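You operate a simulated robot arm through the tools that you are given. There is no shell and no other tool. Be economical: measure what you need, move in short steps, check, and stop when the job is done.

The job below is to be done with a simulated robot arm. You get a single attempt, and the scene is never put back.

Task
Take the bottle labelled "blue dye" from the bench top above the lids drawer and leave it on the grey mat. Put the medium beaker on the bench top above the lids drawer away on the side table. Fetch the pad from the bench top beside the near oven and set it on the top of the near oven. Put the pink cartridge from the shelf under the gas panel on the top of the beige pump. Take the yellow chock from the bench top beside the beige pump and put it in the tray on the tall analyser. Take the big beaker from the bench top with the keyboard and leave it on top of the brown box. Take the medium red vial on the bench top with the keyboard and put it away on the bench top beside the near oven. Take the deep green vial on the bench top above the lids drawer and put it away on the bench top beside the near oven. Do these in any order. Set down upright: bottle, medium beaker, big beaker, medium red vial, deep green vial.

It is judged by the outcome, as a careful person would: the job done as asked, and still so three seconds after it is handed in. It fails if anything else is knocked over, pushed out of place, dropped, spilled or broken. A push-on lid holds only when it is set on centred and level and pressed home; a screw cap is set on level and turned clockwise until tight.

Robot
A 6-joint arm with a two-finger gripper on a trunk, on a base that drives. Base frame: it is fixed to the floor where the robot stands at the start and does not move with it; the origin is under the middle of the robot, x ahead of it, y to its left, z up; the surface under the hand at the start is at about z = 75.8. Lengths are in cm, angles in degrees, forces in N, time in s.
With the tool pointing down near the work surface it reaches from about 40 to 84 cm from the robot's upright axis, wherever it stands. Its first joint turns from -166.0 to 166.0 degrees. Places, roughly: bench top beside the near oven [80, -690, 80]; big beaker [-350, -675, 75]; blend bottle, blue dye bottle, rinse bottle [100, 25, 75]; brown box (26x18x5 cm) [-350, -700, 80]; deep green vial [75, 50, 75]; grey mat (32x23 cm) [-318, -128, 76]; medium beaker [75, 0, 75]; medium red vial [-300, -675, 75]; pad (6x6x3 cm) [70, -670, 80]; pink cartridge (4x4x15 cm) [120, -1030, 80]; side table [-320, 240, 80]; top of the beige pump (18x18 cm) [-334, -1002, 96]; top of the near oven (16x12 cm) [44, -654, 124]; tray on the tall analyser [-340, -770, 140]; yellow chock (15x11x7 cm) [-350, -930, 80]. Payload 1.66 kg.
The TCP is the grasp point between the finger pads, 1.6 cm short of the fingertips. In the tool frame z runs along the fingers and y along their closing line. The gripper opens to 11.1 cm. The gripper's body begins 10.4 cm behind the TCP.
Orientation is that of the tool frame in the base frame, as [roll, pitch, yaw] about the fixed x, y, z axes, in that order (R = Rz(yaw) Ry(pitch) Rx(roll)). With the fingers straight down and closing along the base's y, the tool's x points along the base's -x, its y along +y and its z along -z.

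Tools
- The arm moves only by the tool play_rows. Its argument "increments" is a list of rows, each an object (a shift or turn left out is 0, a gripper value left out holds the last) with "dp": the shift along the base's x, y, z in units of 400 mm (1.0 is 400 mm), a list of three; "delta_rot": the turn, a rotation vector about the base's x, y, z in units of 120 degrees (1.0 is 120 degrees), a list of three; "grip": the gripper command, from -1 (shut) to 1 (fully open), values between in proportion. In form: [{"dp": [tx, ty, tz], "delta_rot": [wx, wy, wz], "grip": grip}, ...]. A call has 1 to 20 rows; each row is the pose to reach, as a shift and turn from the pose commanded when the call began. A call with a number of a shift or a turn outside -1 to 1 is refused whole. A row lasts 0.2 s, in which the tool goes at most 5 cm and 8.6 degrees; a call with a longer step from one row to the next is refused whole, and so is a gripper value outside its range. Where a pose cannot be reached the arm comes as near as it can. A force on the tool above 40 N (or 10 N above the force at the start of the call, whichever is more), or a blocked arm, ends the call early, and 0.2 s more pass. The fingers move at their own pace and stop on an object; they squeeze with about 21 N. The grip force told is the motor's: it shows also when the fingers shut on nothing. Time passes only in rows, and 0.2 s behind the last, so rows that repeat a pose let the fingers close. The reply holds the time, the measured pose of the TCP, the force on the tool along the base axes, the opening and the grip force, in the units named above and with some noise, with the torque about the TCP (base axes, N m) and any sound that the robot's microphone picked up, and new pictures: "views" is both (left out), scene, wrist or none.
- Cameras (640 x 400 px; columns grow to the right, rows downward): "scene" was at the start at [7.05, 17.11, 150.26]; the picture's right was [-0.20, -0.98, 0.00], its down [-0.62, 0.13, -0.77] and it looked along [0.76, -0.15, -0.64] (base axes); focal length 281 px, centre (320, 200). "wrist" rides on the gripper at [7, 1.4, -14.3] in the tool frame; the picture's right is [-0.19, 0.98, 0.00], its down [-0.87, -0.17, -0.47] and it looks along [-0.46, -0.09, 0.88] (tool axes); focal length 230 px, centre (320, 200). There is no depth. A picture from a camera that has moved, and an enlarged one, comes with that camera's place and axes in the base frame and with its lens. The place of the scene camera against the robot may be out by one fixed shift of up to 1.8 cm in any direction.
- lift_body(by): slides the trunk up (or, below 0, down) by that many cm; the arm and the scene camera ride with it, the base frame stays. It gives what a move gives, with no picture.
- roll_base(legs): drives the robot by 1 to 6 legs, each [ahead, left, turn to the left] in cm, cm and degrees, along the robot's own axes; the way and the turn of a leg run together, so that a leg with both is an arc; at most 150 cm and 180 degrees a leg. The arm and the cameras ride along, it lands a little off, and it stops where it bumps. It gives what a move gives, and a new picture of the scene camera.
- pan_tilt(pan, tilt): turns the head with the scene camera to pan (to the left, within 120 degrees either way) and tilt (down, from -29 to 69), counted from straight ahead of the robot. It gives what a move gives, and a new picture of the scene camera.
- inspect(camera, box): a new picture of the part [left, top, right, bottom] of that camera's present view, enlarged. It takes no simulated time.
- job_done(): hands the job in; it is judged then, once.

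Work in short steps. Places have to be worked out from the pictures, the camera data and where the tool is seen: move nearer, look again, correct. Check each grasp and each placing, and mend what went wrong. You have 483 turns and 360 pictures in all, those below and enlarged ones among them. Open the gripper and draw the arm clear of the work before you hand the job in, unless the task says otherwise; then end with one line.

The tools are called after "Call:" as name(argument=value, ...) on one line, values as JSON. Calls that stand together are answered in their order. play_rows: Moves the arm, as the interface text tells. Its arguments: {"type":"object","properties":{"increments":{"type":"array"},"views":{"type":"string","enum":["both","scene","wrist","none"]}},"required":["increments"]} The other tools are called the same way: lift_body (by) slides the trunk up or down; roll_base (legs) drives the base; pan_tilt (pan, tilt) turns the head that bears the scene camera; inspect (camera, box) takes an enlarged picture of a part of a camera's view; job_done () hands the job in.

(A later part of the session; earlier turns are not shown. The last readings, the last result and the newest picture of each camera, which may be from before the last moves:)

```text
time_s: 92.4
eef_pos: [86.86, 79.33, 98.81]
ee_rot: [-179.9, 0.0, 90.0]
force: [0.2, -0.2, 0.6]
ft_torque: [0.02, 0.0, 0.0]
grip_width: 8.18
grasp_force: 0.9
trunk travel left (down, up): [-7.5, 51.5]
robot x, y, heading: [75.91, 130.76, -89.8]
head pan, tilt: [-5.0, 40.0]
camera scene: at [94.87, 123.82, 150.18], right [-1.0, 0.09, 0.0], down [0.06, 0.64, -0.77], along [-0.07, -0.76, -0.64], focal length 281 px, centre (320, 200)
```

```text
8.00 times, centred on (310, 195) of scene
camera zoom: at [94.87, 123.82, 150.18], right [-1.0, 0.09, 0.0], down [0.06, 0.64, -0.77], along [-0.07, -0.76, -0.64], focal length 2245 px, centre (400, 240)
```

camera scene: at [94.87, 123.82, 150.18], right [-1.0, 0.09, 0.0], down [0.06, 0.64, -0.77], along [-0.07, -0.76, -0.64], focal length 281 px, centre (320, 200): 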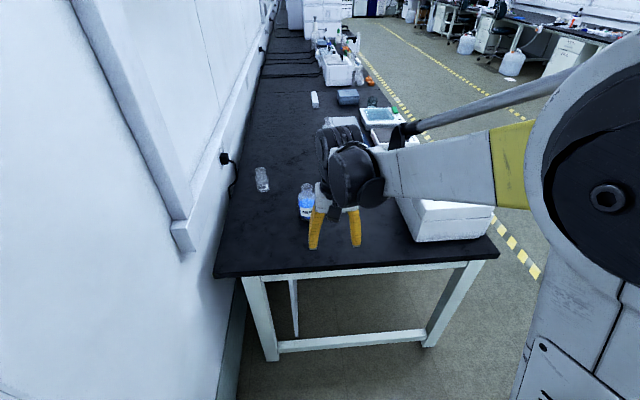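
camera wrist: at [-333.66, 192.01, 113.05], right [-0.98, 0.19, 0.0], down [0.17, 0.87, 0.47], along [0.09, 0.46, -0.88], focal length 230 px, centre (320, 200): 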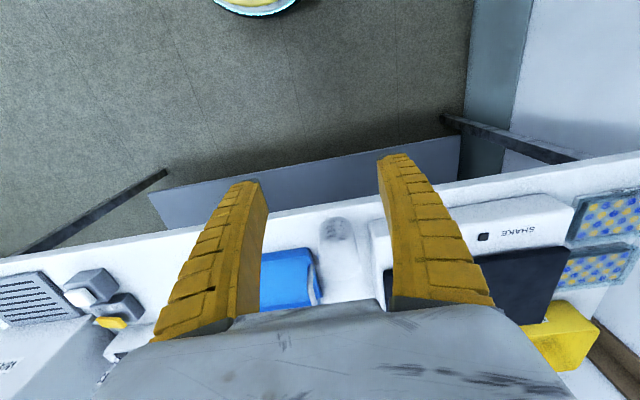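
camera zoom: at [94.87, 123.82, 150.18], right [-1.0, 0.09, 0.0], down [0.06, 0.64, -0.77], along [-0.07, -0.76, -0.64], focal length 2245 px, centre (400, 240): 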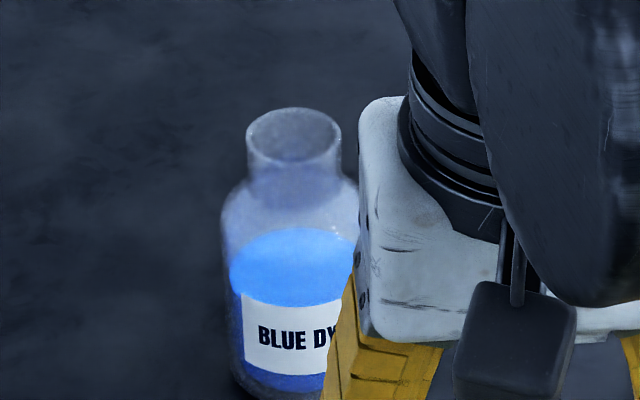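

"BLUE DYE" is the blue-filled bottle, open-topped, at about (92.5, 46). I'll move the base 20 cm nearer and view it with the wrist camera.

Call:
roll_base(legs=[[20, 0, 0]])

Call:
play_rows(increments=[{"dp": [0.06, 0, 0], "grip": 0.7}, {"dp": [0.125, 0, 0.02]}, {"dp": [0.125, 0, 0.02]}])

```text
time_s: 94.0
eef_pos: [86.81, 59.27, 98.77]
ee_rot: [179.9, 0.0, 89.9]
force: [0.3, -0.1, 0.0]
ft_torque: [0.06, 0.0, -0.02]
grip_width: 8.17
grasp_force: 1.6
trunk travel left (down, up): [-7.5, 51.5]
robot x, y, heading: [75.9, 110.34, -90.4]
head pan, tilt: [-5.0, 40.0]
camera scene: at [94.85, 103.68, 150.18], right [-1.0, 0.09, 0.0], down [0.06, 0.64, -0.77], along [-0.07, -0.76, -0.64], focal length 281 px, centre (320, 200)
```

scene: 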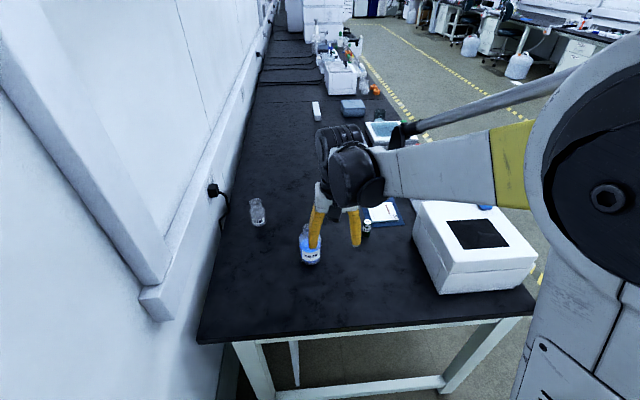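

```text
time_s: 94.8
eef_pos: [91.85, 59.37, 99.55]
ee_rot: [-180.0, 0.1, 89.9]
force: [1.1, 0.6, 0.0]
ft_torque: [0.01, 0.02, 0.01]
grip_width: 9.5
grasp_force: 0.8
trunk travel left (down, up): [-7.5, 51.5]
robot x, y, heading: [75.9, 110.5, -90.4]
head pan, tilt: [-5.0, 40.0]
camera scene: at [94.85, 103.74, 150.18], right [-1.0, 0.09, 0.0], down [0.06, 0.64, -0.77], along [-0.07, -0.76, -0.64], focal length 281 px, centre (320, 200)
camera wrist: at [93.22, 66.45, 113.86], right [0.98, -0.19, 0.0], down [-0.17, -0.87, 0.47], along [-0.09, -0.46, -0.88], focal length 230 px, centre (320, 200)
```

scene: 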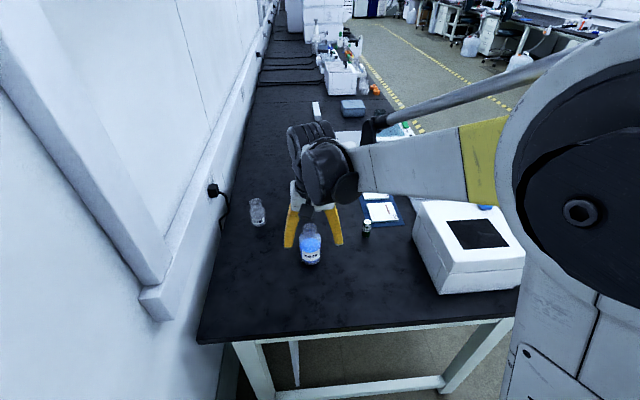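
wrist: 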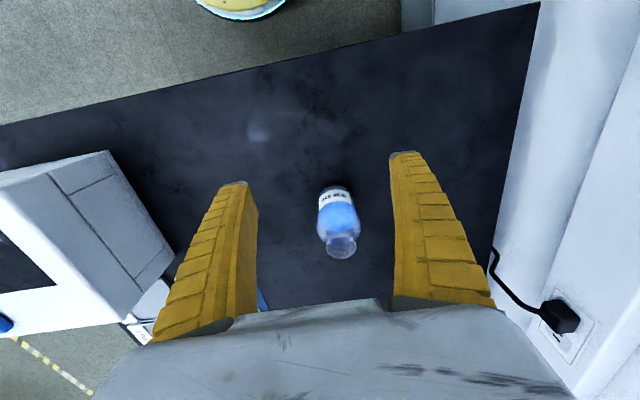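

The bottle is at about (92.3, 45.7), 13 cm tall. I'll move over it and down part way, then check alignment.

Call:
play_rows(increments=[{"dp": [0.01, -0.1, 0]}, {"dp": [0.01, -0.2, 0]}, {"dp": [0.01, -0.3, 0]}, {"dp": [0.01, -0.345, 0]}, {"dp": [0.01, -0.345, -0.1]}, {"dp": [0.01, -0.345, -0.2]}, {"dp": [0.01, -0.345, -0.25]}, {"dp": [0.01, -0.345, -0.25]}])

```text
time_s: 96.6
eef_pos: [92.24, 45.67, 89.6]
ee_rot: [180.0, -0.1, 89.9]
force: [-0.5, 0.0, -0.4]
ft_torque: [0.02, -0.02, -0.02]
grip_width: 9.51
grasp_force: 0.1
trunk travel left (down, up): [-7.5, 51.5]
robot x, y, heading: [76.08, 110.44, -90.0]
head pan, tilt: [-5.0, 40.0]
camera scene: at [94.85, 103.72, 150.18], right [-1.0, 0.09, 0.0], down [0.06, 0.64, -0.77], along [-0.07, -0.76, -0.64], focal length 281 px, centre (320, 200)
camera wrist: at [93.69, 52.59, 103.84], right [0.98, -0.19, 0.0], down [-0.17, -0.87, 0.47], along [-0.09, -0.46, -0.88], focal length 230 px, centre (320, 200)
```

scene: 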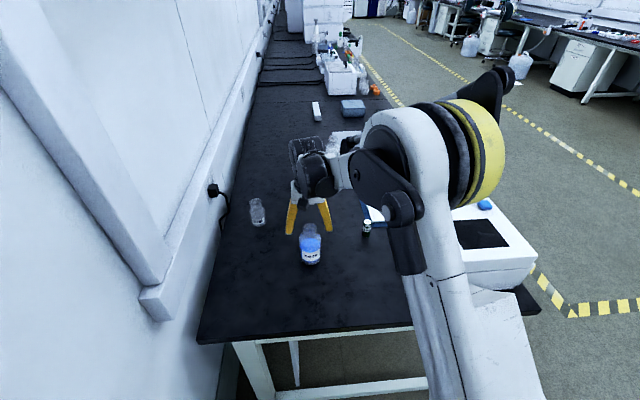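
wrist: 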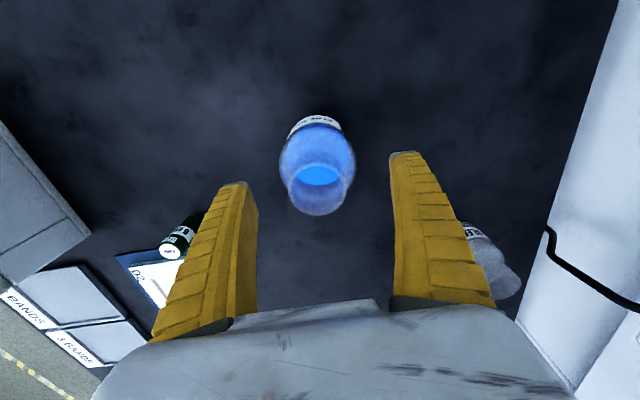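

Aligned. I'll lower to z ≈ 80.4 and close on the bottle's body.

Call:
play_rows(increments=[{"dp": [0, 0, -0.08]}, {"dp": [0, 0, -0.15]}, {"dp": [0, 0, -0.2]}, {"dp": [0, 0, -0.23]}, {"dp": [0, 0, -0.23]}, {"dp": [0, 0, -0.23], "grip": -1}, {"dp": [0, 0, -0.23]}, {"dp": [0, 0, -0.23]}, {"dp": [0, 0, -0.23]}, {"dp": [0, 0, -0.23]}], views="wrist")

```text
time_s: 98.8
eef_pos: [92.18, 45.53, 80.45]
ee_rot: [-180.0, 0.0, 90.0]
force: [-0.7, 0.1, 0.0]
ft_torque: [0.04, 0.06, 0.01]
grip_width: 6.68
grasp_force: 20.9
trunk travel left (down, up): [-7.5, 51.5]
robot x, y, heading: [75.74, 110.39, -90.1]
head pan, tilt: [-5.0, 40.0]
camera wrist: at [93.66, 52.62, 94.64], right [0.98, -0.19, 0.0], down [-0.17, -0.87, 0.47], along [-0.09, -0.46, -0.88], focal length 230 px, centre (320, 200)
```

wrist: 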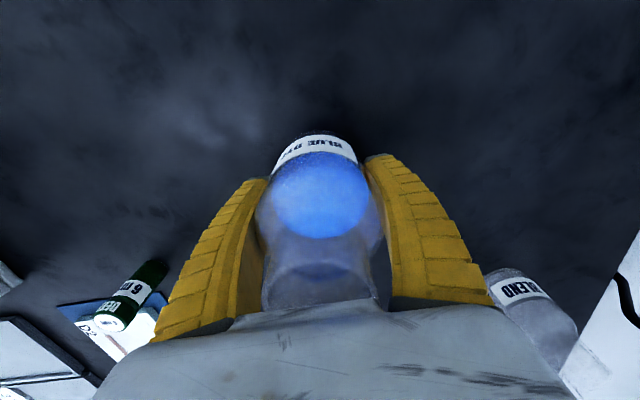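

The bottle is gripped at 6.7 cm. I'll lift slowly and check that it rises with the hand.

Call:
play_rows(increments=[{"dp": [0, 0, 0.01]}, {"dp": [0, 0, 0.025]}, {"dp": [0, 0, 0.045]}, {"dp": [0, 0, 0.07]}, {"dp": [0, 0, 0.1]}, {"dp": [0, 0, 0.14]}, {"dp": [0, 0, 0.18]}, {"dp": [0, 0, 0.22]}, {"dp": [0, 0, 0.26]}, {"dp": [0, 0, 0.3]}, {"dp": [0, 0, 0.34]}, {"dp": [0, 0, 0.38]}, {"dp": [0, 0, 0.42]}, {"dp": [0, 0, 0.46]}, {"dp": [0, 0, 0.49]}, {"dp": [0, 0, 0.51]}, {"dp": [0, 0, 0.52]}], views="both")

```text
time_s: 102.4
eef_pos: [92.13, 45.56, 101.14]
ee_rot: [-180.0, 0.0, 89.8]
force: [0.1, -0.1, -4.7]
ft_torque: [-0.01, -0.03, 0.04]
grip_width: 6.69
grasp_force: 21.2
trunk travel left (down, up): [-7.5, 51.5]
robot x, y, heading: [75.86, 110.37, -89.9]
head pan, tilt: [-5.0, 40.0]
camera scene: at [94.85, 103.7, 150.18], right [-1.0, 0.09, 0.0], down [0.06, 0.64, -0.77], along [-0.07, -0.76, -0.64], focal length 281 px, centre (320, 200)
camera wrist: at [93.61, 52.58, 115.44], right [0.98, -0.19, 0.0], down [-0.17, -0.87, 0.47], along [-0.09, -0.46, -0.88], focal length 230 px, centre (320, 200)
```

scene: 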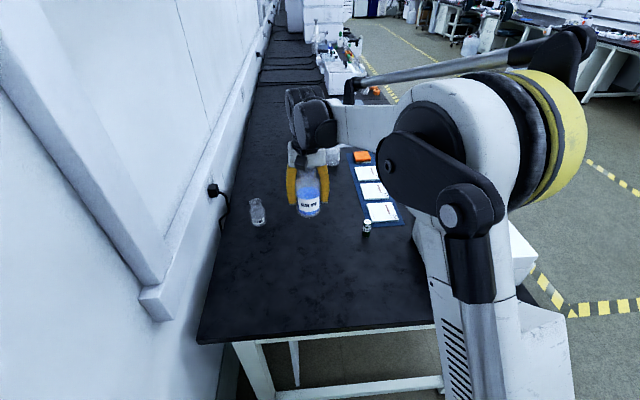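
wrist: 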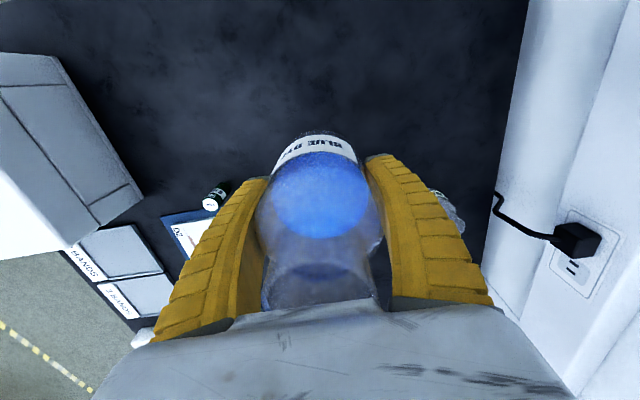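

The dye bottle is held (4.7 N) and upright. I'll back away from the bench and drive to the far bench, stopping short of the grey mat.

Call:
roll_base(legs=[[-40, 0, 0], [0, -136, 0], [0, 0, -90], [78, 139, 0], [77, 139, 0]])

```text
refused: leg 4 is longer than a leg can be; nothing moved
```

Call:
roll_base(legs=[[-40, 0, 0], [0, -136, 0], [0, 0, -90], [52, 93, 0], [52, 93, 0], [51, 92, 0]])

```text
time_s: 130.3
eef_pos: [-280.35, -144.06, 101.27]
ee_rot: [-180.0, -0.1, 1.0]
force: [-0.3, -0.1, -3.1]
ft_torque: [0.0, 0.02, 0.0]
grip_width: 6.66
grasp_force: 21.1
trunk travel left (down, up): [-7.5, 51.5]
robot x, y, heading: [-215.67, -126.68, -178.9]
head pan, tilt: [-5.0, 40.0]
camera scene: at [-221.24, -145.09, 150.17], right [0.07, 1.0, 0.0], down [0.64, -0.05, -0.77], along [-0.76, 0.05, -0.64], focal length 281 px, centre (320, 200)
```

scene: 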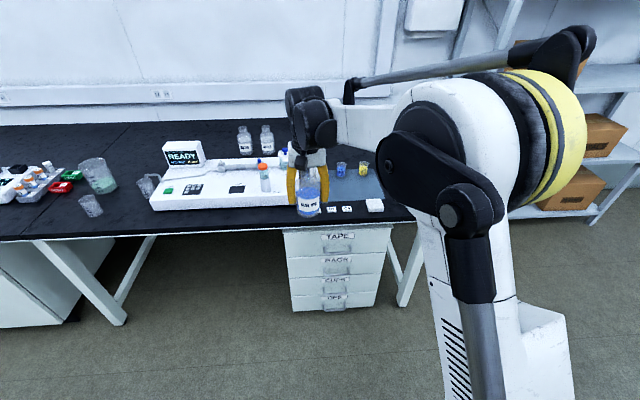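

The grey mat is partly hidden behind the hand. I'll enlarge that part and take the wrist view.

Call:
inspect(camera="scene", box=[220, 100, 440, 240])

Call:
inspect(camera="wrist", box=[0, 0, 640, 400])

```text
2.86 times, centred on (330, 170) of scene
camera zoom: at [-221.24, -145.09, 150.17], right [0.07, 1.0, 0.0], down [0.64, -0.05, -0.77], along [-0.76, 0.05, -0.64], focal length 802 px, centre (291, 286)
```

zoom: 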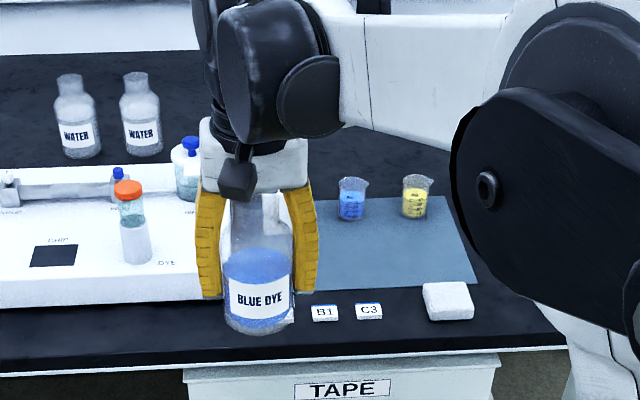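

```text
1.00 times, centred on (320, 200) of wrist (not enlarged: the box is as wide or as high as the picture)
camera zoom: at [-273.22, -145.14, 115.42], right [-0.17, -0.98, 0.0], down [-0.87, 0.15, 0.47], along [-0.46, 0.08, -0.88], focal length 230 px, centre (320, 200)
```

zoom: 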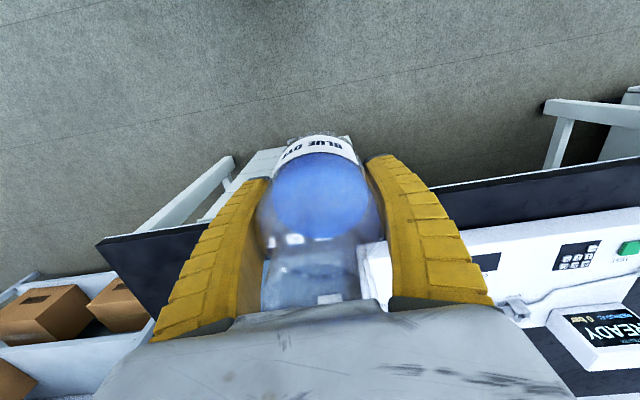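

The mat spans about x -308 to -331, y -112 to -144, with two small beakers at its back. I'll aim for (-316, -132): shift the hand over in y first, then drive in.

Call:
play_rows(increments=[{"dp": [0, 0.05, 0]}, {"dp": [0, 0.1, 0]}, {"dp": [0, 0.16, 0]}, {"dp": [0, 0.22, 0]}, {"dp": [0, 0.28, 0]}, {"dp": [0, 0.32, 0]}, {"dp": [0, 0.32, 0]}], views="none")

Call:
roll_base(legs=[[33, 0, -1]])

Call:
inspect(camera="wrist", box=[0, 0, 640, 400])

```text
time_s: 131.9
eef_pos: [-280.17, -131.14, 101.04]
ee_rot: [179.9, 0.0, 1.0]
force: [-0.9, 0.6, -3.4]
ft_torque: [0.0, 0.0, 0.01]
grip_width: 6.7
grasp_force: 20.9
trunk travel left (down, up): [-7.5, 51.5]
robot x, y, heading: [-216.12, -126.71, -179.1]
head pan, tilt: [-5.0, 40.0]
```

```text
time_s: 134.1
eef_pos: [-313.18, -130.07, 101.01]
ee_rot: [-180.0, -0.1, -0.1]
force: [0.9, 0.1, -3.9]
ft_torque: [-0.02, -0.04, 0.0]
grip_width: 6.69
grasp_force: 21.3
trunk travel left (down, up): [-7.5, 51.5]
robot x, y, heading: [-248.44, -126.76, 179.5]
head pan, tilt: [-5.0, 40.0]
camera scene: at [-254.52, -145.18, 150.17], right [0.09, 1.0, 0.0], down [0.64, -0.06, -0.77], along [-0.76, 0.07, -0.64], focal length 281 px, centre (320, 200)
```

scene: 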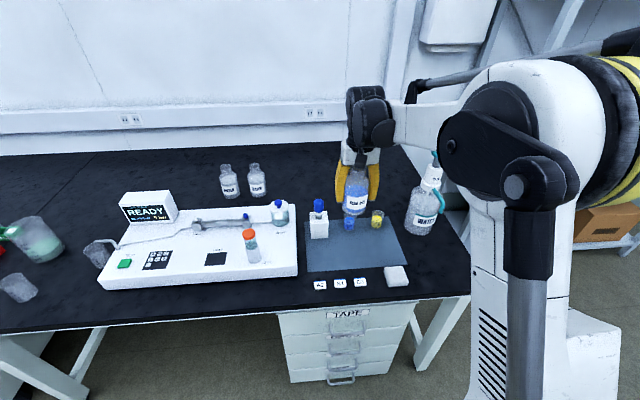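

```text
1.00 times, centred on (320, 200) of wrist (not enlarged: the box is as wide or as high as the picture)
camera zoom: at [-306.21, -131.42, 115.34], right [-0.19, -0.98, 0.0], down [-0.87, 0.17, 0.47], along [-0.46, 0.09, -0.88], focal length 230 px, centre (320, 200)
```

zoom: 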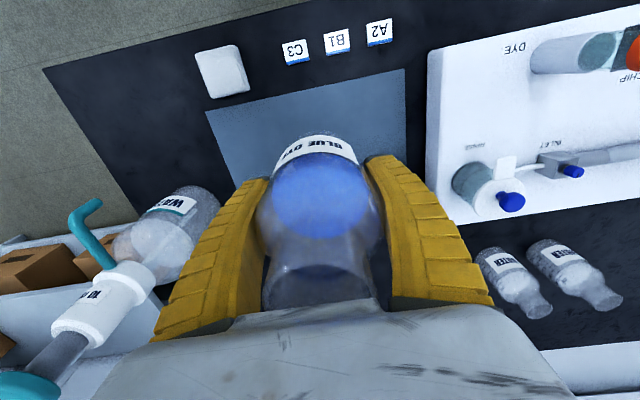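

A white item with blue cap also sits on the mat at (-322, -140). The spot (-313.3, -127.5) is clear, so I'll lower there slowly.

Call:
play_rows(increments=[{"dp": [0, 0.03, 0]}, {"dp": [0, 0.065, 0]}, {"dp": [0, 0.065, -0.05]}, {"dp": [0, 0.065, -0.1]}, {"dp": [0, 0.065, -0.16]}, {"dp": [0, 0.065, -0.22]}, {"dp": [0, 0.065, -0.28]}, {"dp": [0, 0.065, -0.34]}, {"dp": [0, 0.065, -0.4]}, {"dp": [0, 0.065, -0.44]}, {"dp": [0, 0.065, -0.46]}, {"dp": [0, 0.065, -0.47]}, {"dp": [0, 0.065, -0.47]}])

```text
time_s: 136.9
eef_pos: [-313.25, -127.53, 82.29]
ee_rot: [180.0, 0.0, -0.1]
force: [0.6, 0.2, -3.3]
ft_torque: [-0.01, -0.03, 0.01]
grip_width: 6.69
grasp_force: 21.2
trunk travel left (down, up): [-7.5, 51.5]
robot x, y, heading: [-248.71, -127.19, 179.8]
head pan, tilt: [-5.0, 40.0]
camera scene: at [-254.48, -145.17, 150.18], right [0.09, 1.0, 0.0], down [0.64, -0.06, -0.77], along [-0.76, 0.07, -0.64], focal length 281 px, centre (320, 200)
camera wrist: at [-306.17, -128.79, 96.56], right [-0.19, -0.98, 0.0], down [-0.87, 0.17, 0.47], along [-0.46, 0.09, -0.88], focal length 230 px, centre (320, 200)
```

scene: 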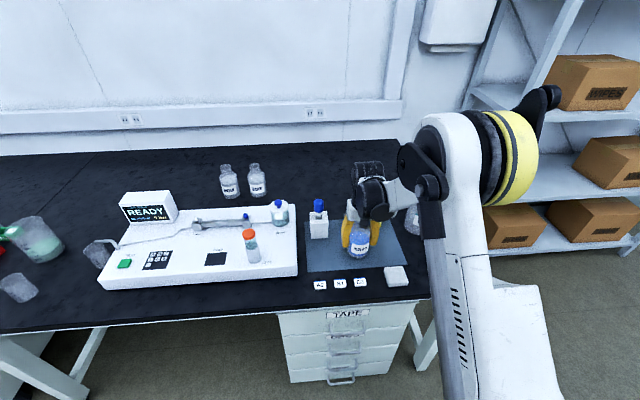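
wrist: 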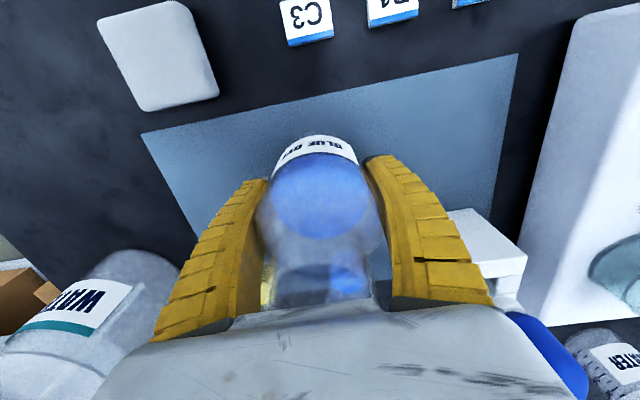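

The bottle is over the mat, clear of neighbours. I'll lower in small steps to contact.

Call:
play_rows(increments=[{"dp": [0, 0, -0.008]}, {"dp": [0, 0, -0.016]}, {"dp": [0, 0, -0.024]}, {"dp": [0, 0, -0.032]}, {"dp": [0, 0, -0.036]}, {"dp": [0, 0, -0.036]}], views="none")

```text
time_s: 138.3
eef_pos: [-313.22, -127.6, 80.79]
ee_rot: [-179.9, -0.1, -0.2]
force: [-0.5, 1.0, -3.6]
ft_torque: [-0.01, -0.03, 0.02]
grip_width: 6.68
grasp_force: 21.3
trunk travel left (down, up): [-7.5, 51.5]
robot x, y, heading: [-248.64, -126.6, 179.9]
head pan, tilt: [-5.0, 40.0]
```

Call:
play_rows(increments=[{"dp": [0, 0, -0.005]}, {"dp": [0, 0, -0.01]}, {"dp": [0, 0, -0.012]}, {"dp": [0, 0, -0.012]}], views="none")

```text
time_s: 139.3
eef_pos: [-313.13, -127.48, 80.24]
ee_rot: [-180.0, 0.2, -0.3]
force: [-7.1, -2.1, 14.1]
ft_torque: [-0.05, 0.07, 0.01]
grip_width: 6.75
grasp_force: 21.2
trunk travel left (down, up): [-7.5, 51.5]
robot x, y, heading: [-248.24, -127.0, 179.8]
head pan, tilt: [-5.0, 40.0]
```

Contact is made. I'll release and rise straight up.

Call:
play_rows(increments=[{"dp": [0, 0, 0.004]}, {"dp": [0, 0, 0.004], "grip": 0.6}, {"dp": [0, 0, 0.004]}, {"dp": [0, 0, 0.004]}, {"dp": [0, 0, 0.06]}, {"dp": [0, 0, 0.14]}, {"dp": [0, 0, 0.24]}, {"dp": [0, 0, 0.34]}, {"dp": [0, 0, 0.44]}, {"dp": [0, 0, 0.52]}, {"dp": [0.1, 0, 0.52]}, {"dp": [0.2, 0, 0.52]}, {"dp": [0.3, 0, 0.52]}, {"dp": [0.4, 0, 0.52]}])

```text
time_s: 142.3
eef_pos: [-297.1, -127.72, 101.24]
ee_rot: [-180.0, 0.0, -0.2]
force: [-0.4, 0.4, 0.0]
ft_torque: [0.02, 0.01, 0.0]
grip_width: 8.97
grasp_force: 0.6
trunk travel left (down, up): [-7.5, 51.5]
robot x, y, heading: [-248.77, -126.75, 179.5]
head pan, tilt: [-5.0, 40.0]
camera scene: at [-254.39, -145.17, 150.19], right [0.09, 1.0, 0.0], down [0.64, -0.06, -0.77], along [-0.76, 0.07, -0.64], focal length 281 px, centre (320, 200)
camera wrist: at [-290.05, -128.95, 115.48], right [-0.19, -0.98, 0.0], down [-0.86, 0.17, 0.47], along [-0.46, 0.09, -0.88], focal length 230 px, centre (320, 200)
```

scene: 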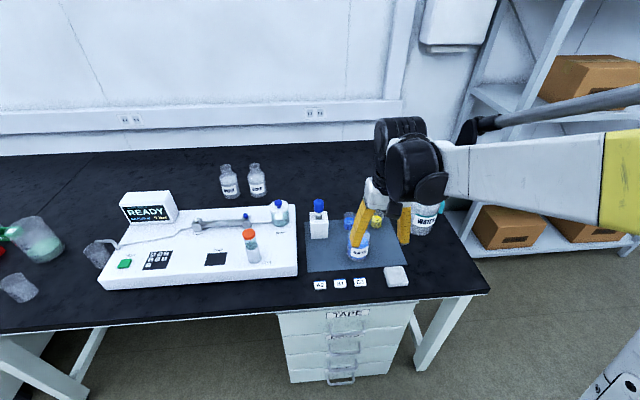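
wrist: 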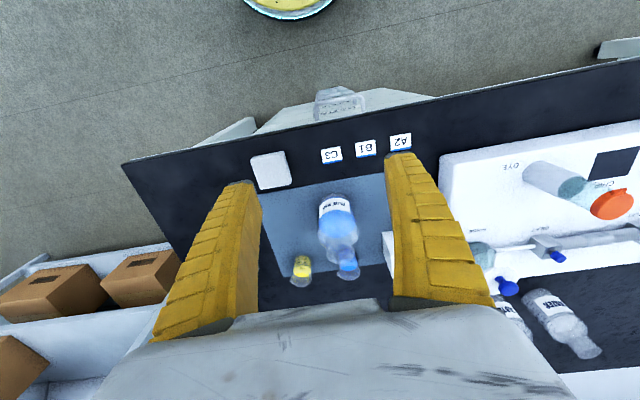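

The dye bottle stands on the mat. Now I'll drive back to the first bench for the green vial, standing at about (0, 15).

Call:
roll_base(legs=[[-60, 0, 0], [0, 0, -180], [65, 71, 0], [64, 71, 0], [58, 0, 0]])

```text
time_s: 165.1
eef_pos: [42.94, 23.03, 101.11]
ee_rot: [-180.0, 0.0, -178.7]
force: [-0.4, -0.2, -0.6]
ft_torque: [0.02, 0.04, -0.01]
grip_width: 8.97
grasp_force: 0.5
trunk travel left (down, up): [-7.5, 51.5]
robot x, y, heading: [-5.25, 20.97, 1.2]
head pan, tilt: [-5.0, 40.0]
camera scene: at [1.27, 39.07, 150.18], right [-0.06, -1.0, 0.0], down [-0.64, 0.04, -0.77], along [0.76, -0.05, -0.64], focal length 281 px, centre (320, 200)
```

scene: 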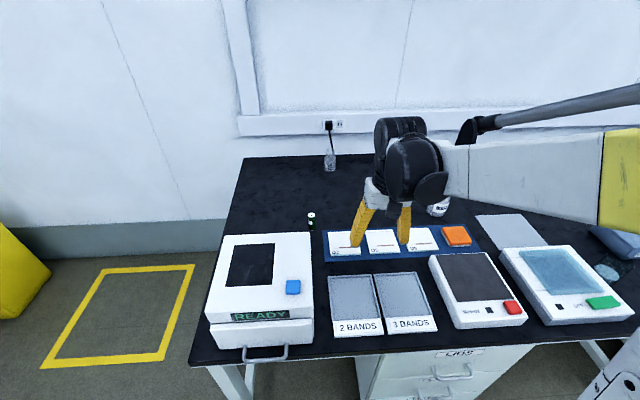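

The green vial is at about (73.7, 37.6). I'll move 4 cm closer and bring the hand near it for a wrist view.

Call:
roll_base(legs=[[4, 0, 0]])

Call:
play_rows(increments=[{"dp": [0.08, 0.04, 0], "grip": 0}, {"dp": [0.16, 0.1, 0]}, {"dp": [0.24, 0.16, 0]}, {"dp": [0.32, 0.22, 0]}, {"dp": [0.4, 0.28, 0]}, {"dp": [0.48, 0.33, 0]}, {"dp": [0.5, 0.36, -0.06]}, {"dp": [0.5, 0.36, -0.06]}])

```text
time_s: 166.0
eef_pos: [47.08, 23.04, 101.19]
ee_rot: [180.0, 0.1, -178.7]
force: [0.3, 0.0, -0.3]
ft_torque: [0.0, 0.02, 0.02]
grip_width: 9.0
grasp_force: 1.2
trunk travel left (down, up): [-7.5, 51.5]
robot x, y, heading: [-1.26, 21.06, 1.4]
head pan, tilt: [-5.0, 40.0]
camera scene: at [5.28, 39.16, 150.17], right [-0.06, -1.0, 0.0], down [-0.64, 0.04, -0.77], along [0.76, -0.05, -0.64], focal length 281 px, centre (320, 200)
```

scene: 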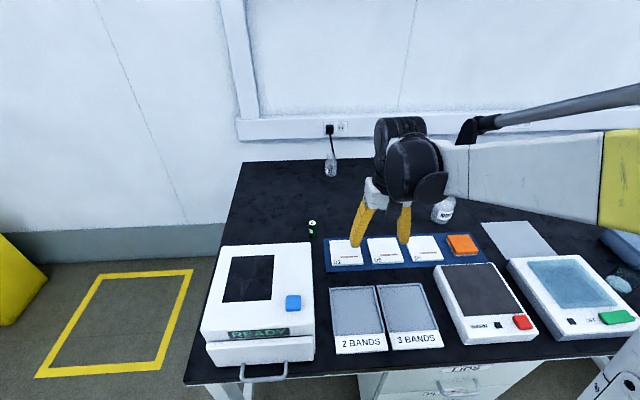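

```text
time_s: 167.8
eef_pos: [66.98, 37.49, 98.84]
ee_rot: [-180.0, -0.1, -178.7]
force: [0.8, -0.4, -0.7]
ft_torque: [0.03, 0.0, 0.02]
grip_width: 5.77
grasp_force: 1.4
trunk travel left (down, up): [-7.5, 51.5]
robot x, y, heading: [-1.1, 20.88, 1.4]
head pan, tilt: [-5.0, 40.0]
camera scene: at [5.23, 39.16, 150.18], right [-0.06, -1.0, 0.0], down [-0.64, 0.04, -0.77], along [0.76, -0.05, -0.64], focal length 281 px, centre (320, 200)
camera wrist: at [60.1, 38.78, 113.06], right [0.17, 0.99, 0.0], down [0.87, -0.15, 0.47], along [0.47, -0.08, -0.88], focal length 230 px, centre (320, 200)
```

scene: 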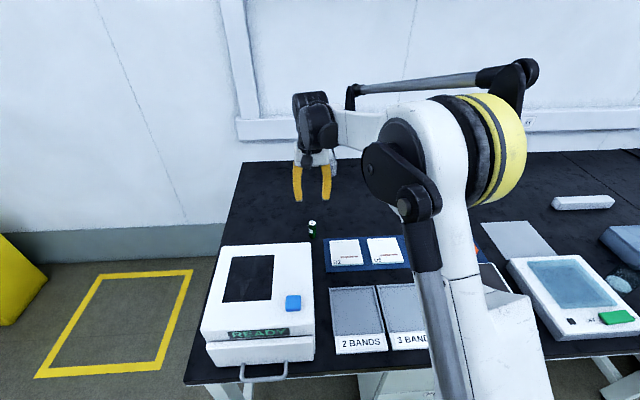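
wrist: 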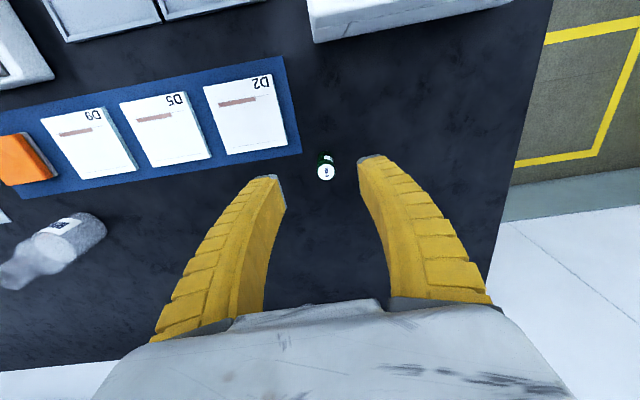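

The vial (about 5.5 cm tall, 2.6 cm wide) stands at (73, 37.6). I'll move above it and go down to z = 85 to check alignment.

Call:
play_rows(increments=[{"dp": [0.08, 0.002, 0]}, {"dp": [0.15, 0.002, -0.05]}, {"dp": [0.15, 0.002, -0.15]}, {"dp": [0.15, 0.002, -0.25]}, {"dp": [0.15, 0.002, -0.34]}, {"dp": [0.15, 0.002, -0.34]}], views="wrist")

```text
time_s: 169.2
eef_pos: [73.0, 37.63, 85.24]
ee_rot: [180.0, 0.0, -178.8]
force: [-0.4, 0.8, -0.1]
ft_torque: [-0.01, 0.01, 0.01]
grip_width: 5.77
grasp_force: 1.9
trunk travel left (down, up): [-7.5, 51.5]
robot x, y, heading: [-1.35, 21.19, 1.3]
head pan, tilt: [-5.0, 40.0]
camera wrist: at [66.07, 38.82, 99.53], right [0.17, 0.99, 0.0], down [0.87, -0.15, 0.47], along [0.47, -0.08, -0.88], focal length 230 px, centre (320, 200)
```

wrist: 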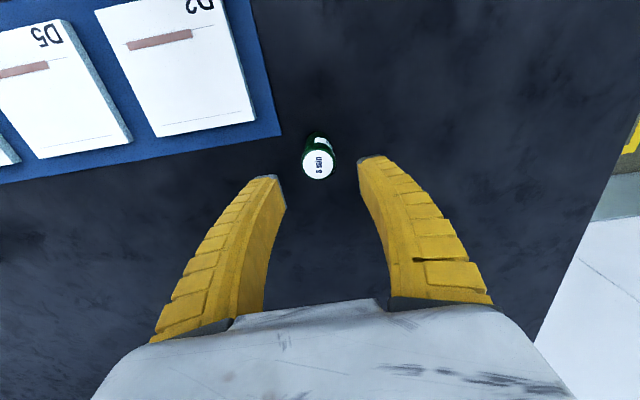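

The vial is at about (72.5, 37.6). I'll correct, lower to z = 78.3 and close.

Call:
play_rows(increments=[{"dp": [-0.013, 0, -0.08]}, {"dp": [-0.013, 0, -0.14]}, {"dp": [-0.013, 0, -0.173]}, {"dp": [-0.013, 0, -0.173]}, {"dp": [-0.013, 0, -0.173], "grip": -1}, {"dp": [-0.013, 0, -0.173]}, {"dp": [-0.013, 0, -0.173]}, {"dp": [-0.013, 0, -0.173]}, {"dp": [-0.013, 0, -0.16]}, {"dp": [-0.013, 0, -0.14]}, {"dp": [-0.013, 0, -0.11]}, {"dp": [-0.013, 0, -0.08]}, {"dp": [-0.013, 0, -0.04]}, {"dp": [-0.013, 0, 0]}], views="wrist")

```text
time_s: 172.2
eef_pos: [72.4, 37.46, 85.3]
ee_rot: [180.0, -0.1, -178.7]
force: [-0.1, 0.2, -0.4]
ft_torque: [-0.01, -0.02, -0.02]
grip_width: 2.02
grasp_force: 21.8
trunk travel left (down, up): [-7.5, 51.5]
robot x, y, heading: [-1.68, 20.83, 1.3]
head pan, tilt: [-5.0, 40.0]
camera wrist: at [65.52, 38.78, 99.48], right [0.17, 0.99, 0.0], down [0.87, -0.15, 0.47], along [0.47, -0.08, -0.88], focal length 230 px, centre (320, 200)
```

wrist: 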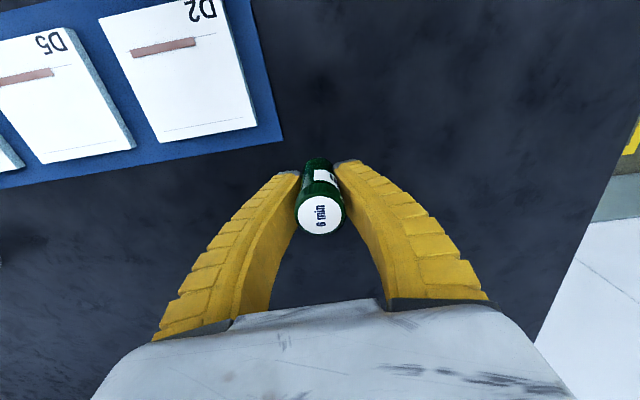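

The vial is held. I'll raise it, draw in, back off, and strafe down the aisle toward the near-oven bench.

Call:
play_rows(increments=[{"dp": [0, 0, 0.1]}, {"dp": [0, 0, 0.2]}, {"dp": [0, 0, 0.3]}, {"dp": [-0.05, -0.04, 0.4]}, {"dp": [-0.14, -0.1, 0.4]}, {"dp": [-0.23, -0.16, 0.4]}, {"dp": [-0.32, -0.22, 0.4]}, {"dp": [-0.41, -0.28, 0.4]}, {"dp": [-0.5, -0.34, 0.4]}, {"dp": [-0.6, -0.38, 0.4]}, {"dp": [-0.65, -0.4, 0.4]}], views="none")

Call:
roll_base(legs=[[-80, 0, 0], [0, -150, -1], [0, -150, 0], [0, -150, 0], [0, -130, 0]])

```text
time_s: 174.6
eef_pos: [46.48, 21.59, 101.18]
ee_rot: [-180.0, 0.0, -178.7]
force: [-0.1, -0.3, -1.1]
ft_torque: [0.01, 0.04, -0.01]
grip_width: 1.94
grasp_force: 21.0
trunk travel left (down, up): [-7.5, 51.5]
robot x, y, heading: [-1.72, 20.82, 1.2]
head pan, tilt: [-5.0, 40.0]
```

```text
time_s: 206.3
eef_pos: [-25.1, -563.6, 101.23]
ee_rot: [180.0, 0.1, -178.5]
force: [0.1, 0.0, -1.0]
ft_torque: [0.0, 0.01, 0.0]
grip_width: 1.81
grasp_force: 21.2
trunk travel left (down, up): [-7.5, 51.5]
robot x, y, heading: [-73.08, -564.28, 1.6]
head pan, tilt: [-5.0, 40.0]
camera scene: at [-66.44, -546.14, 150.18], right [-0.06, -1.0, 0.0], down [-0.64, 0.04, -0.77], along [0.76, -0.05, -0.64], focal length 281 px, centre (320, 200)
```

scene: 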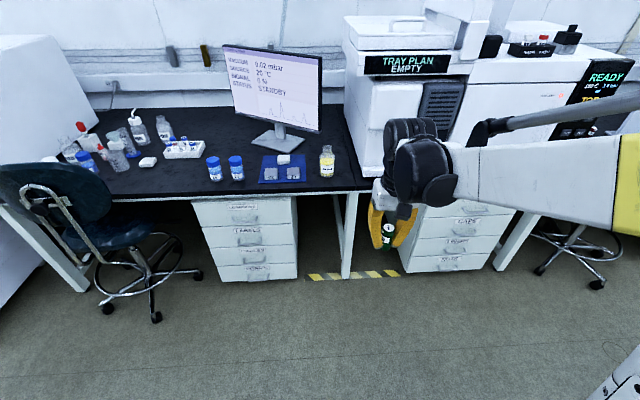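

The grip width has crept from 2.0 to 1.8, so I'll check the vial by wrist camera, and pan right to see what lies ahead.

Call:
inspect(camera="wrist", box=[160, 100, 480, 300])

Call:
pan_tilt(pan=-60, tilt=28)

```text
2.00 times, centred on (320, 200) of wrist
camera zoom: at [-31.96, -562.3, 115.43], right [0.16, 0.99, 0.0], down [0.87, -0.14, 0.47], along [0.47, -0.08, -0.88], focal length 460 px, centre (320, 200)
```

zoom: 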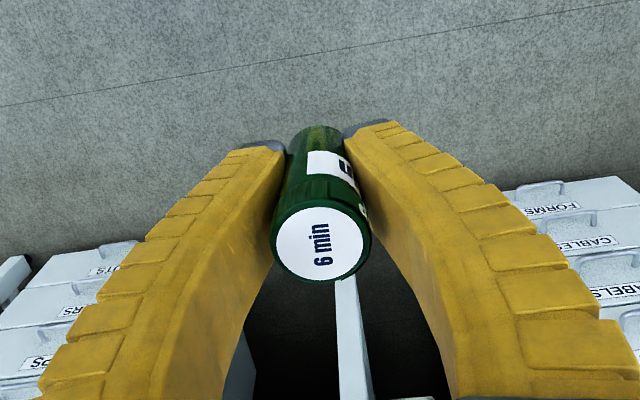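

```text
time_s: 207.5
eef_pos: [-24.98, -563.57, 101.22]
ee_rot: [180.0, -0.1, -178.4]
force: [0.4, -0.9, 0.6]
ft_torque: [0.0, 0.01, -0.01]
grip_width: 1.78
grasp_force: 21.4
trunk travel left (down, up): [-7.5, 51.5]
robot x, y, heading: [-73.12, -564.23, 1.5]
head pan, tilt: [-60.0, 28.0]
camera scene: at [-70.15, -553.39, 152.03], right [-0.85, -0.52, 0.0], down [-0.25, 0.4, -0.88], along [0.46, -0.75, -0.47], focal length 281 px, centre (320, 200)
```

scene: 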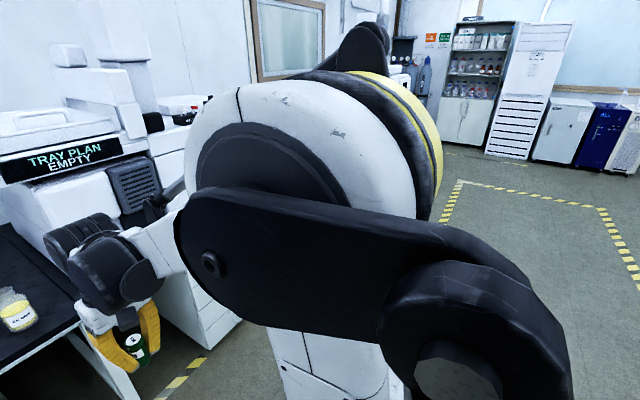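

The vial is still held. I'll strafe another 126 cm to y ≈ -690 and look.

Call:
roll_base(legs=[[0, -126, -1.5]])

Call:
pan_tilt(pan=5, tilt=30)

```text
time_s: 213.8
eef_pos: [-23.01, -690.53, 101.11]
ee_rot: [180.0, 0.0, -179.6]
force: [1.0, 0.5, -1.4]
ft_torque: [0.02, -0.04, 0.0]
grip_width: 1.77
grasp_force: 20.9
trunk travel left (down, up): [-7.5, 51.5]
robot x, y, heading: [-71.13, -690.5, 0.3]
head pan, tilt: [-60.0, 28.0]
camera scene: at [-67.85, -679.43, 152.03], right [-0.86, -0.5, 0.0], down [-0.24, 0.41, -0.88], along [0.45, -0.76, -0.47], focal length 281 px, centre (320, 200)
```

scene: 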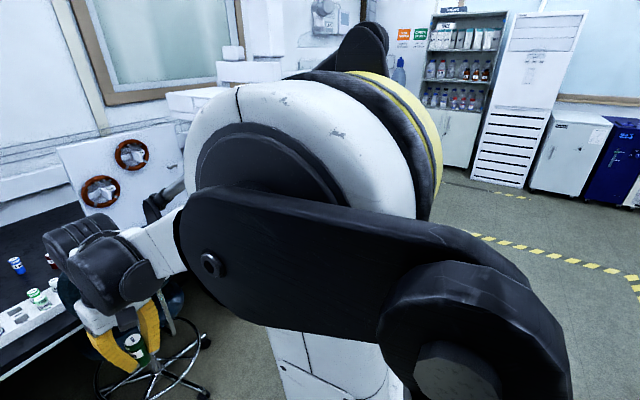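

```text
time_s: 215.2
eef_pos: [-22.95, -690.53, 101.05]
ee_rot: [-180.0, 0.1, -179.7]
force: [1.0, 0.5, -0.5]
ft_torque: [0.01, 0.0, 0.01]
grip_width: 1.77
grasp_force: 21.1
trunk travel left (down, up): [-7.5, 51.5]
robot x, y, heading: [-70.96, -690.77, 0.4]
head pan, tilt: [5.0, 30.0]
camera scene: at [-63.44, -670.72, 151.71], right [0.09, -1.0, 0.0], down [-0.5, -0.05, -0.87], along [0.86, 0.08, -0.5], focal length 281 px, centre (320, 200)
```

scene: 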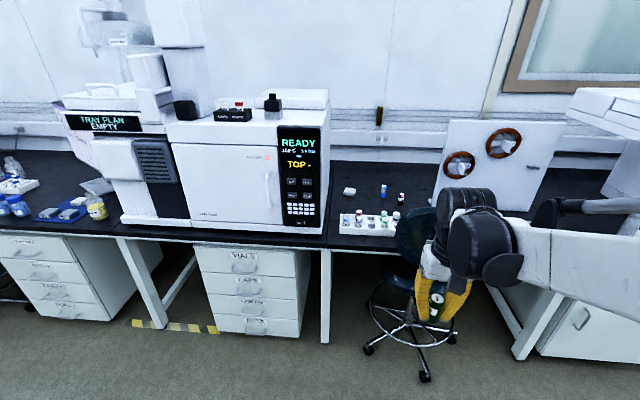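

I'll enlarge the bench part to the right of the oven.

Call:
inspect(camera="scene", box=[300, 140, 480, 260])

Call:
inspect(camera="scene", box=[160, 80, 340, 240])

```text
3.33 times, centred on (390, 200) of scene
camera zoom: at [-63.44, -670.72, 151.71], right [0.09, -1.0, 0.0], down [-0.5, -0.05, -0.87], along [0.86, 0.08, -0.5], focal length 935 px, centre (87, 200)
```

zoom: 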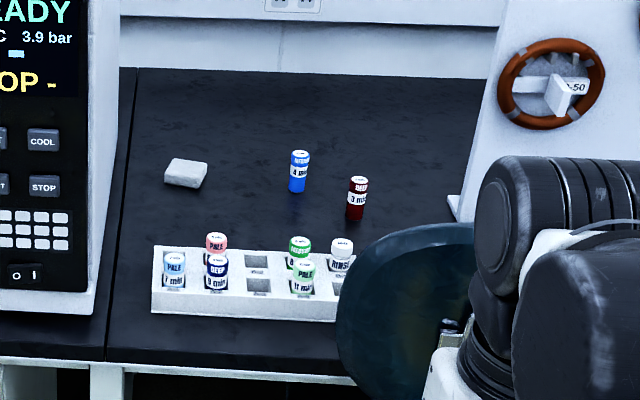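

```text
2.50 times, centred on (250, 160) of scene
camera zoom: at [-63.44, -670.72, 151.71], right [0.09, -1.0, 0.0], down [-0.5, -0.05, -0.87], along [0.86, 0.08, -0.5], focal length 702 px, centre (495, 300)
```

zoom: 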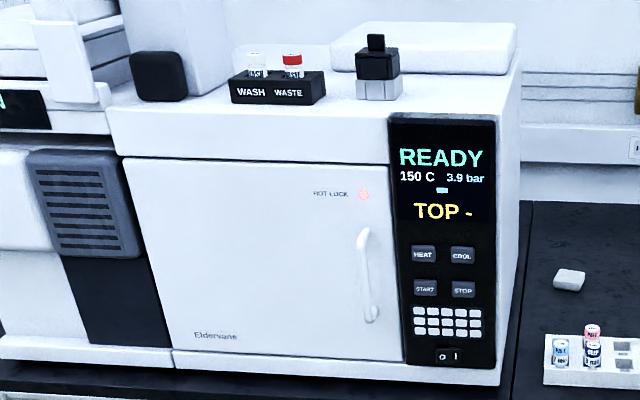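

The pad is near (78, -675), other vials around (73, -693) and (66, -701), and a vial rack sits in front. A chair stands at about (40, -712), so I'll drive in to (-5, -682), just left of it.

Call:
roll_base(legs=[[66, 8.5, 0]])

Call:
inspect(camera="wrist", box=[0, 0, 640, 400])

```text
time_s: 218.9
eef_pos: [42.84, -682.52, 100.99]
ee_rot: [-179.9, 0.0, 179.6]
force: [0.3, -0.3, -0.3]
ft_torque: [0.01, 0.02, -0.02]
grip_width: 1.76
grasp_force: 21.2
trunk travel left (down, up): [-7.5, 51.5]
robot x, y, heading: [-5.36, -681.48, -0.3]
head pan, tilt: [5.0, 30.0]
camera scene: at [2.64, -662.29, 151.71], right [0.08, -1.0, 0.0], down [-0.5, -0.04, -0.87], along [0.86, 0.07, -0.5], focal length 281 px, centre (320, 200)
```

scene: 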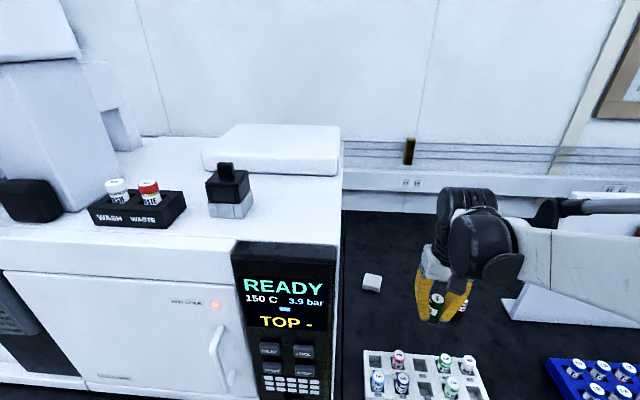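

```text
1.00 times, centred on (320, 200) of wrist (not enlarged: the box is as wide or as high as the picture)
camera zoom: at [36.02, -681.11, 115.43], right [0.19, 0.98, 0.0], down [0.86, -0.17, 0.47], along [0.46, -0.09, -0.88], focal length 230 px, centre (320, 200)
```

zoom: 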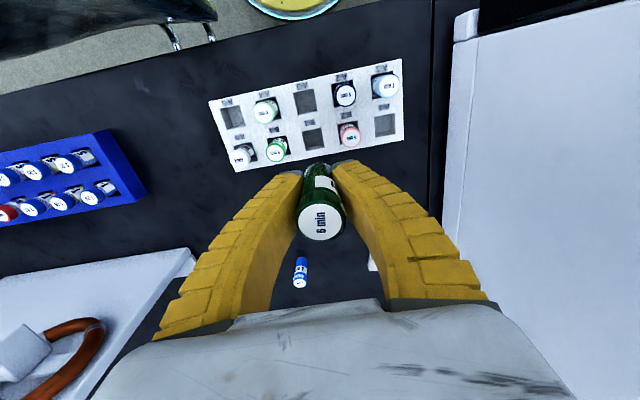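

The spot (60, -684) between the rack and the other vials is clear. I'll move above it, descend to z = 82 and look.

Call:
play_rows(increments=[{"dp": [0.1, -0.01, 0]}, {"dp": [0.2, -0.02, 0]}, {"dp": [0.3, -0.03, 0]}, {"dp": [0.4, -0.037, 0]}, {"dp": [0.43, -0.037, -0.05]}, {"dp": [0.43, -0.037, -0.15]}, {"dp": [0.43, -0.037, -0.25]}, {"dp": [0.43, -0.037, -0.35]}, {"dp": [0.43, -0.037, -0.43]}, {"dp": [0.43, -0.037, -0.47]}, {"dp": [0.43, -0.037, -0.47]}])

```text
time_s: 221.3
eef_pos: [60.03, -684.04, 82.21]
ee_rot: [-180.0, 0.0, 179.7]
force: [-0.2, -0.7, -0.7]
ft_torque: [-0.01, 0.01, 0.02]
grip_width: 1.75
grasp_force: 21.6
trunk travel left (down, up): [-7.5, 51.5]
robot x, y, heading: [-4.8, -681.5, -0.3]
head pan, tilt: [5.0, 30.0]
camera scene: at [2.63, -662.29, 151.72], right [0.08, -1.0, 0.0], down [-0.5, -0.04, -0.87], along [0.86, 0.07, -0.5], focal length 281 px, centre (320, 200)
camera wrist: at [53.17, -682.57, 96.61], right [0.19, 0.98, 0.0], down [0.86, -0.17, 0.47], along [0.46, -0.09, -0.88], focal length 230 px, centre (320, 200)
```

scene: 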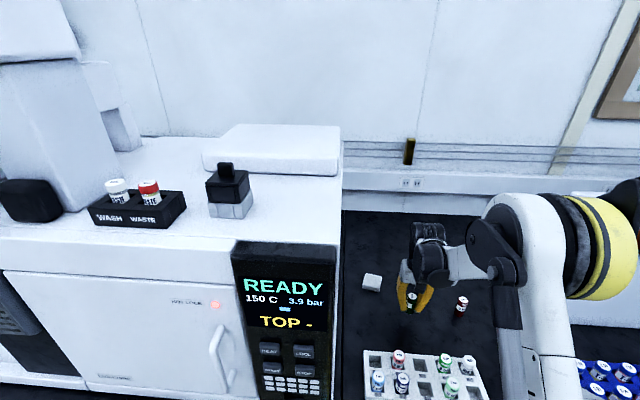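
wrist: 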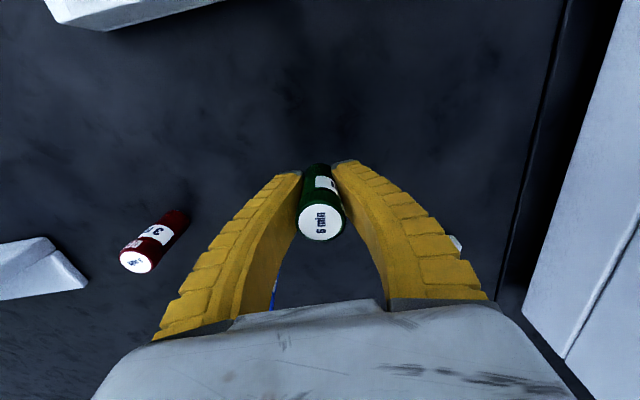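

Clear around. I'll lower in small steps to contact.

Call:
play_rows(increments=[{"dp": [0, 0, -0.03]}, {"dp": [0, 0, -0.05]}, {"dp": [0, 0, -0.07]}, {"dp": [0, 0, -0.08]}, {"dp": [0, 0, -0.085]}, {"dp": [0, 0, -0.085]}], views="none")

Call:
play_rows(increments=[{"dp": [0, 0, -0.005]}, {"dp": [0, 0, -0.01]}, {"dp": [0, 0, -0.01]}], views="wrist")

```text
time_s: 222.7
eef_pos: [60.08, -684.02, 78.97]
ee_rot: [179.9, 0.1, 179.7]
force: [0.2, 0.8, -1.1]
ft_torque: [-0.01, 0.0, -0.01]
grip_width: 1.77
grasp_force: 21.3
trunk travel left (down, up): [-7.5, 51.5]
robot x, y, heading: [-5.19, -681.79, -0.1]
head pan, tilt: [5.0, 30.0]
```

```text
time_s: 223.5
eef_pos: [60.11, -684.16, 78.55]
ee_rot: [179.9, 0.0, 179.7]
force: [-0.2, -0.4, 0.1]
ft_torque: [0.01, -0.01, -0.02]
grip_width: 1.74
grasp_force: 20.8
trunk travel left (down, up): [-7.5, 51.5]
robot x, y, heading: [-5.25, -681.81, -0.4]
head pan, tilt: [5.0, 30.0]
camera wrist: at [53.23, -682.58, 92.83], right [0.19, 0.98, 0.0], down [0.86, -0.17, 0.47], along [0.46, -0.09, -0.88], focal length 230 px, centre (320, 200)
```

wrist: 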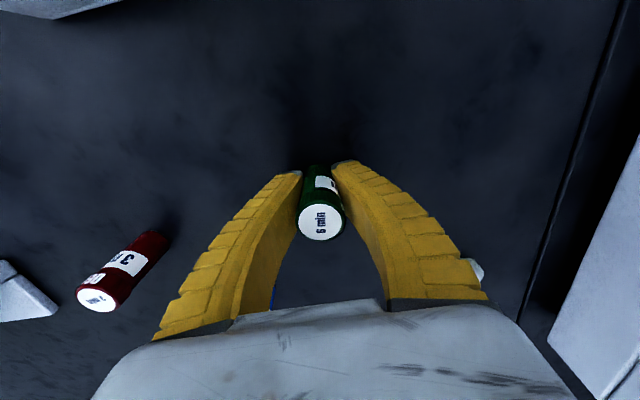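

Call:
play_rows(increments=[{"dp": [0, 0, -0.005]}, {"dp": [0, 0, -0.01]}, {"dp": [0, 0, -0.015]}, {"dp": [0, 0, -0.015]}], views="none")

```text
time_s: 224.5
eef_pos: [60.06, -684.05, 78.07]
ee_rot: [-179.9, 0.1, 179.6]
force: [3.8, 1.0, 14.9]
ft_torque: [0.01, -0.02, 0.0]
grip_width: 2.01
grasp_force: 20.8
trunk travel left (down, up): [-7.5, 51.5]
robot x, y, heading: [-5.12, -681.82, -0.6]
head pan, tilt: [5.0, 30.0]
```

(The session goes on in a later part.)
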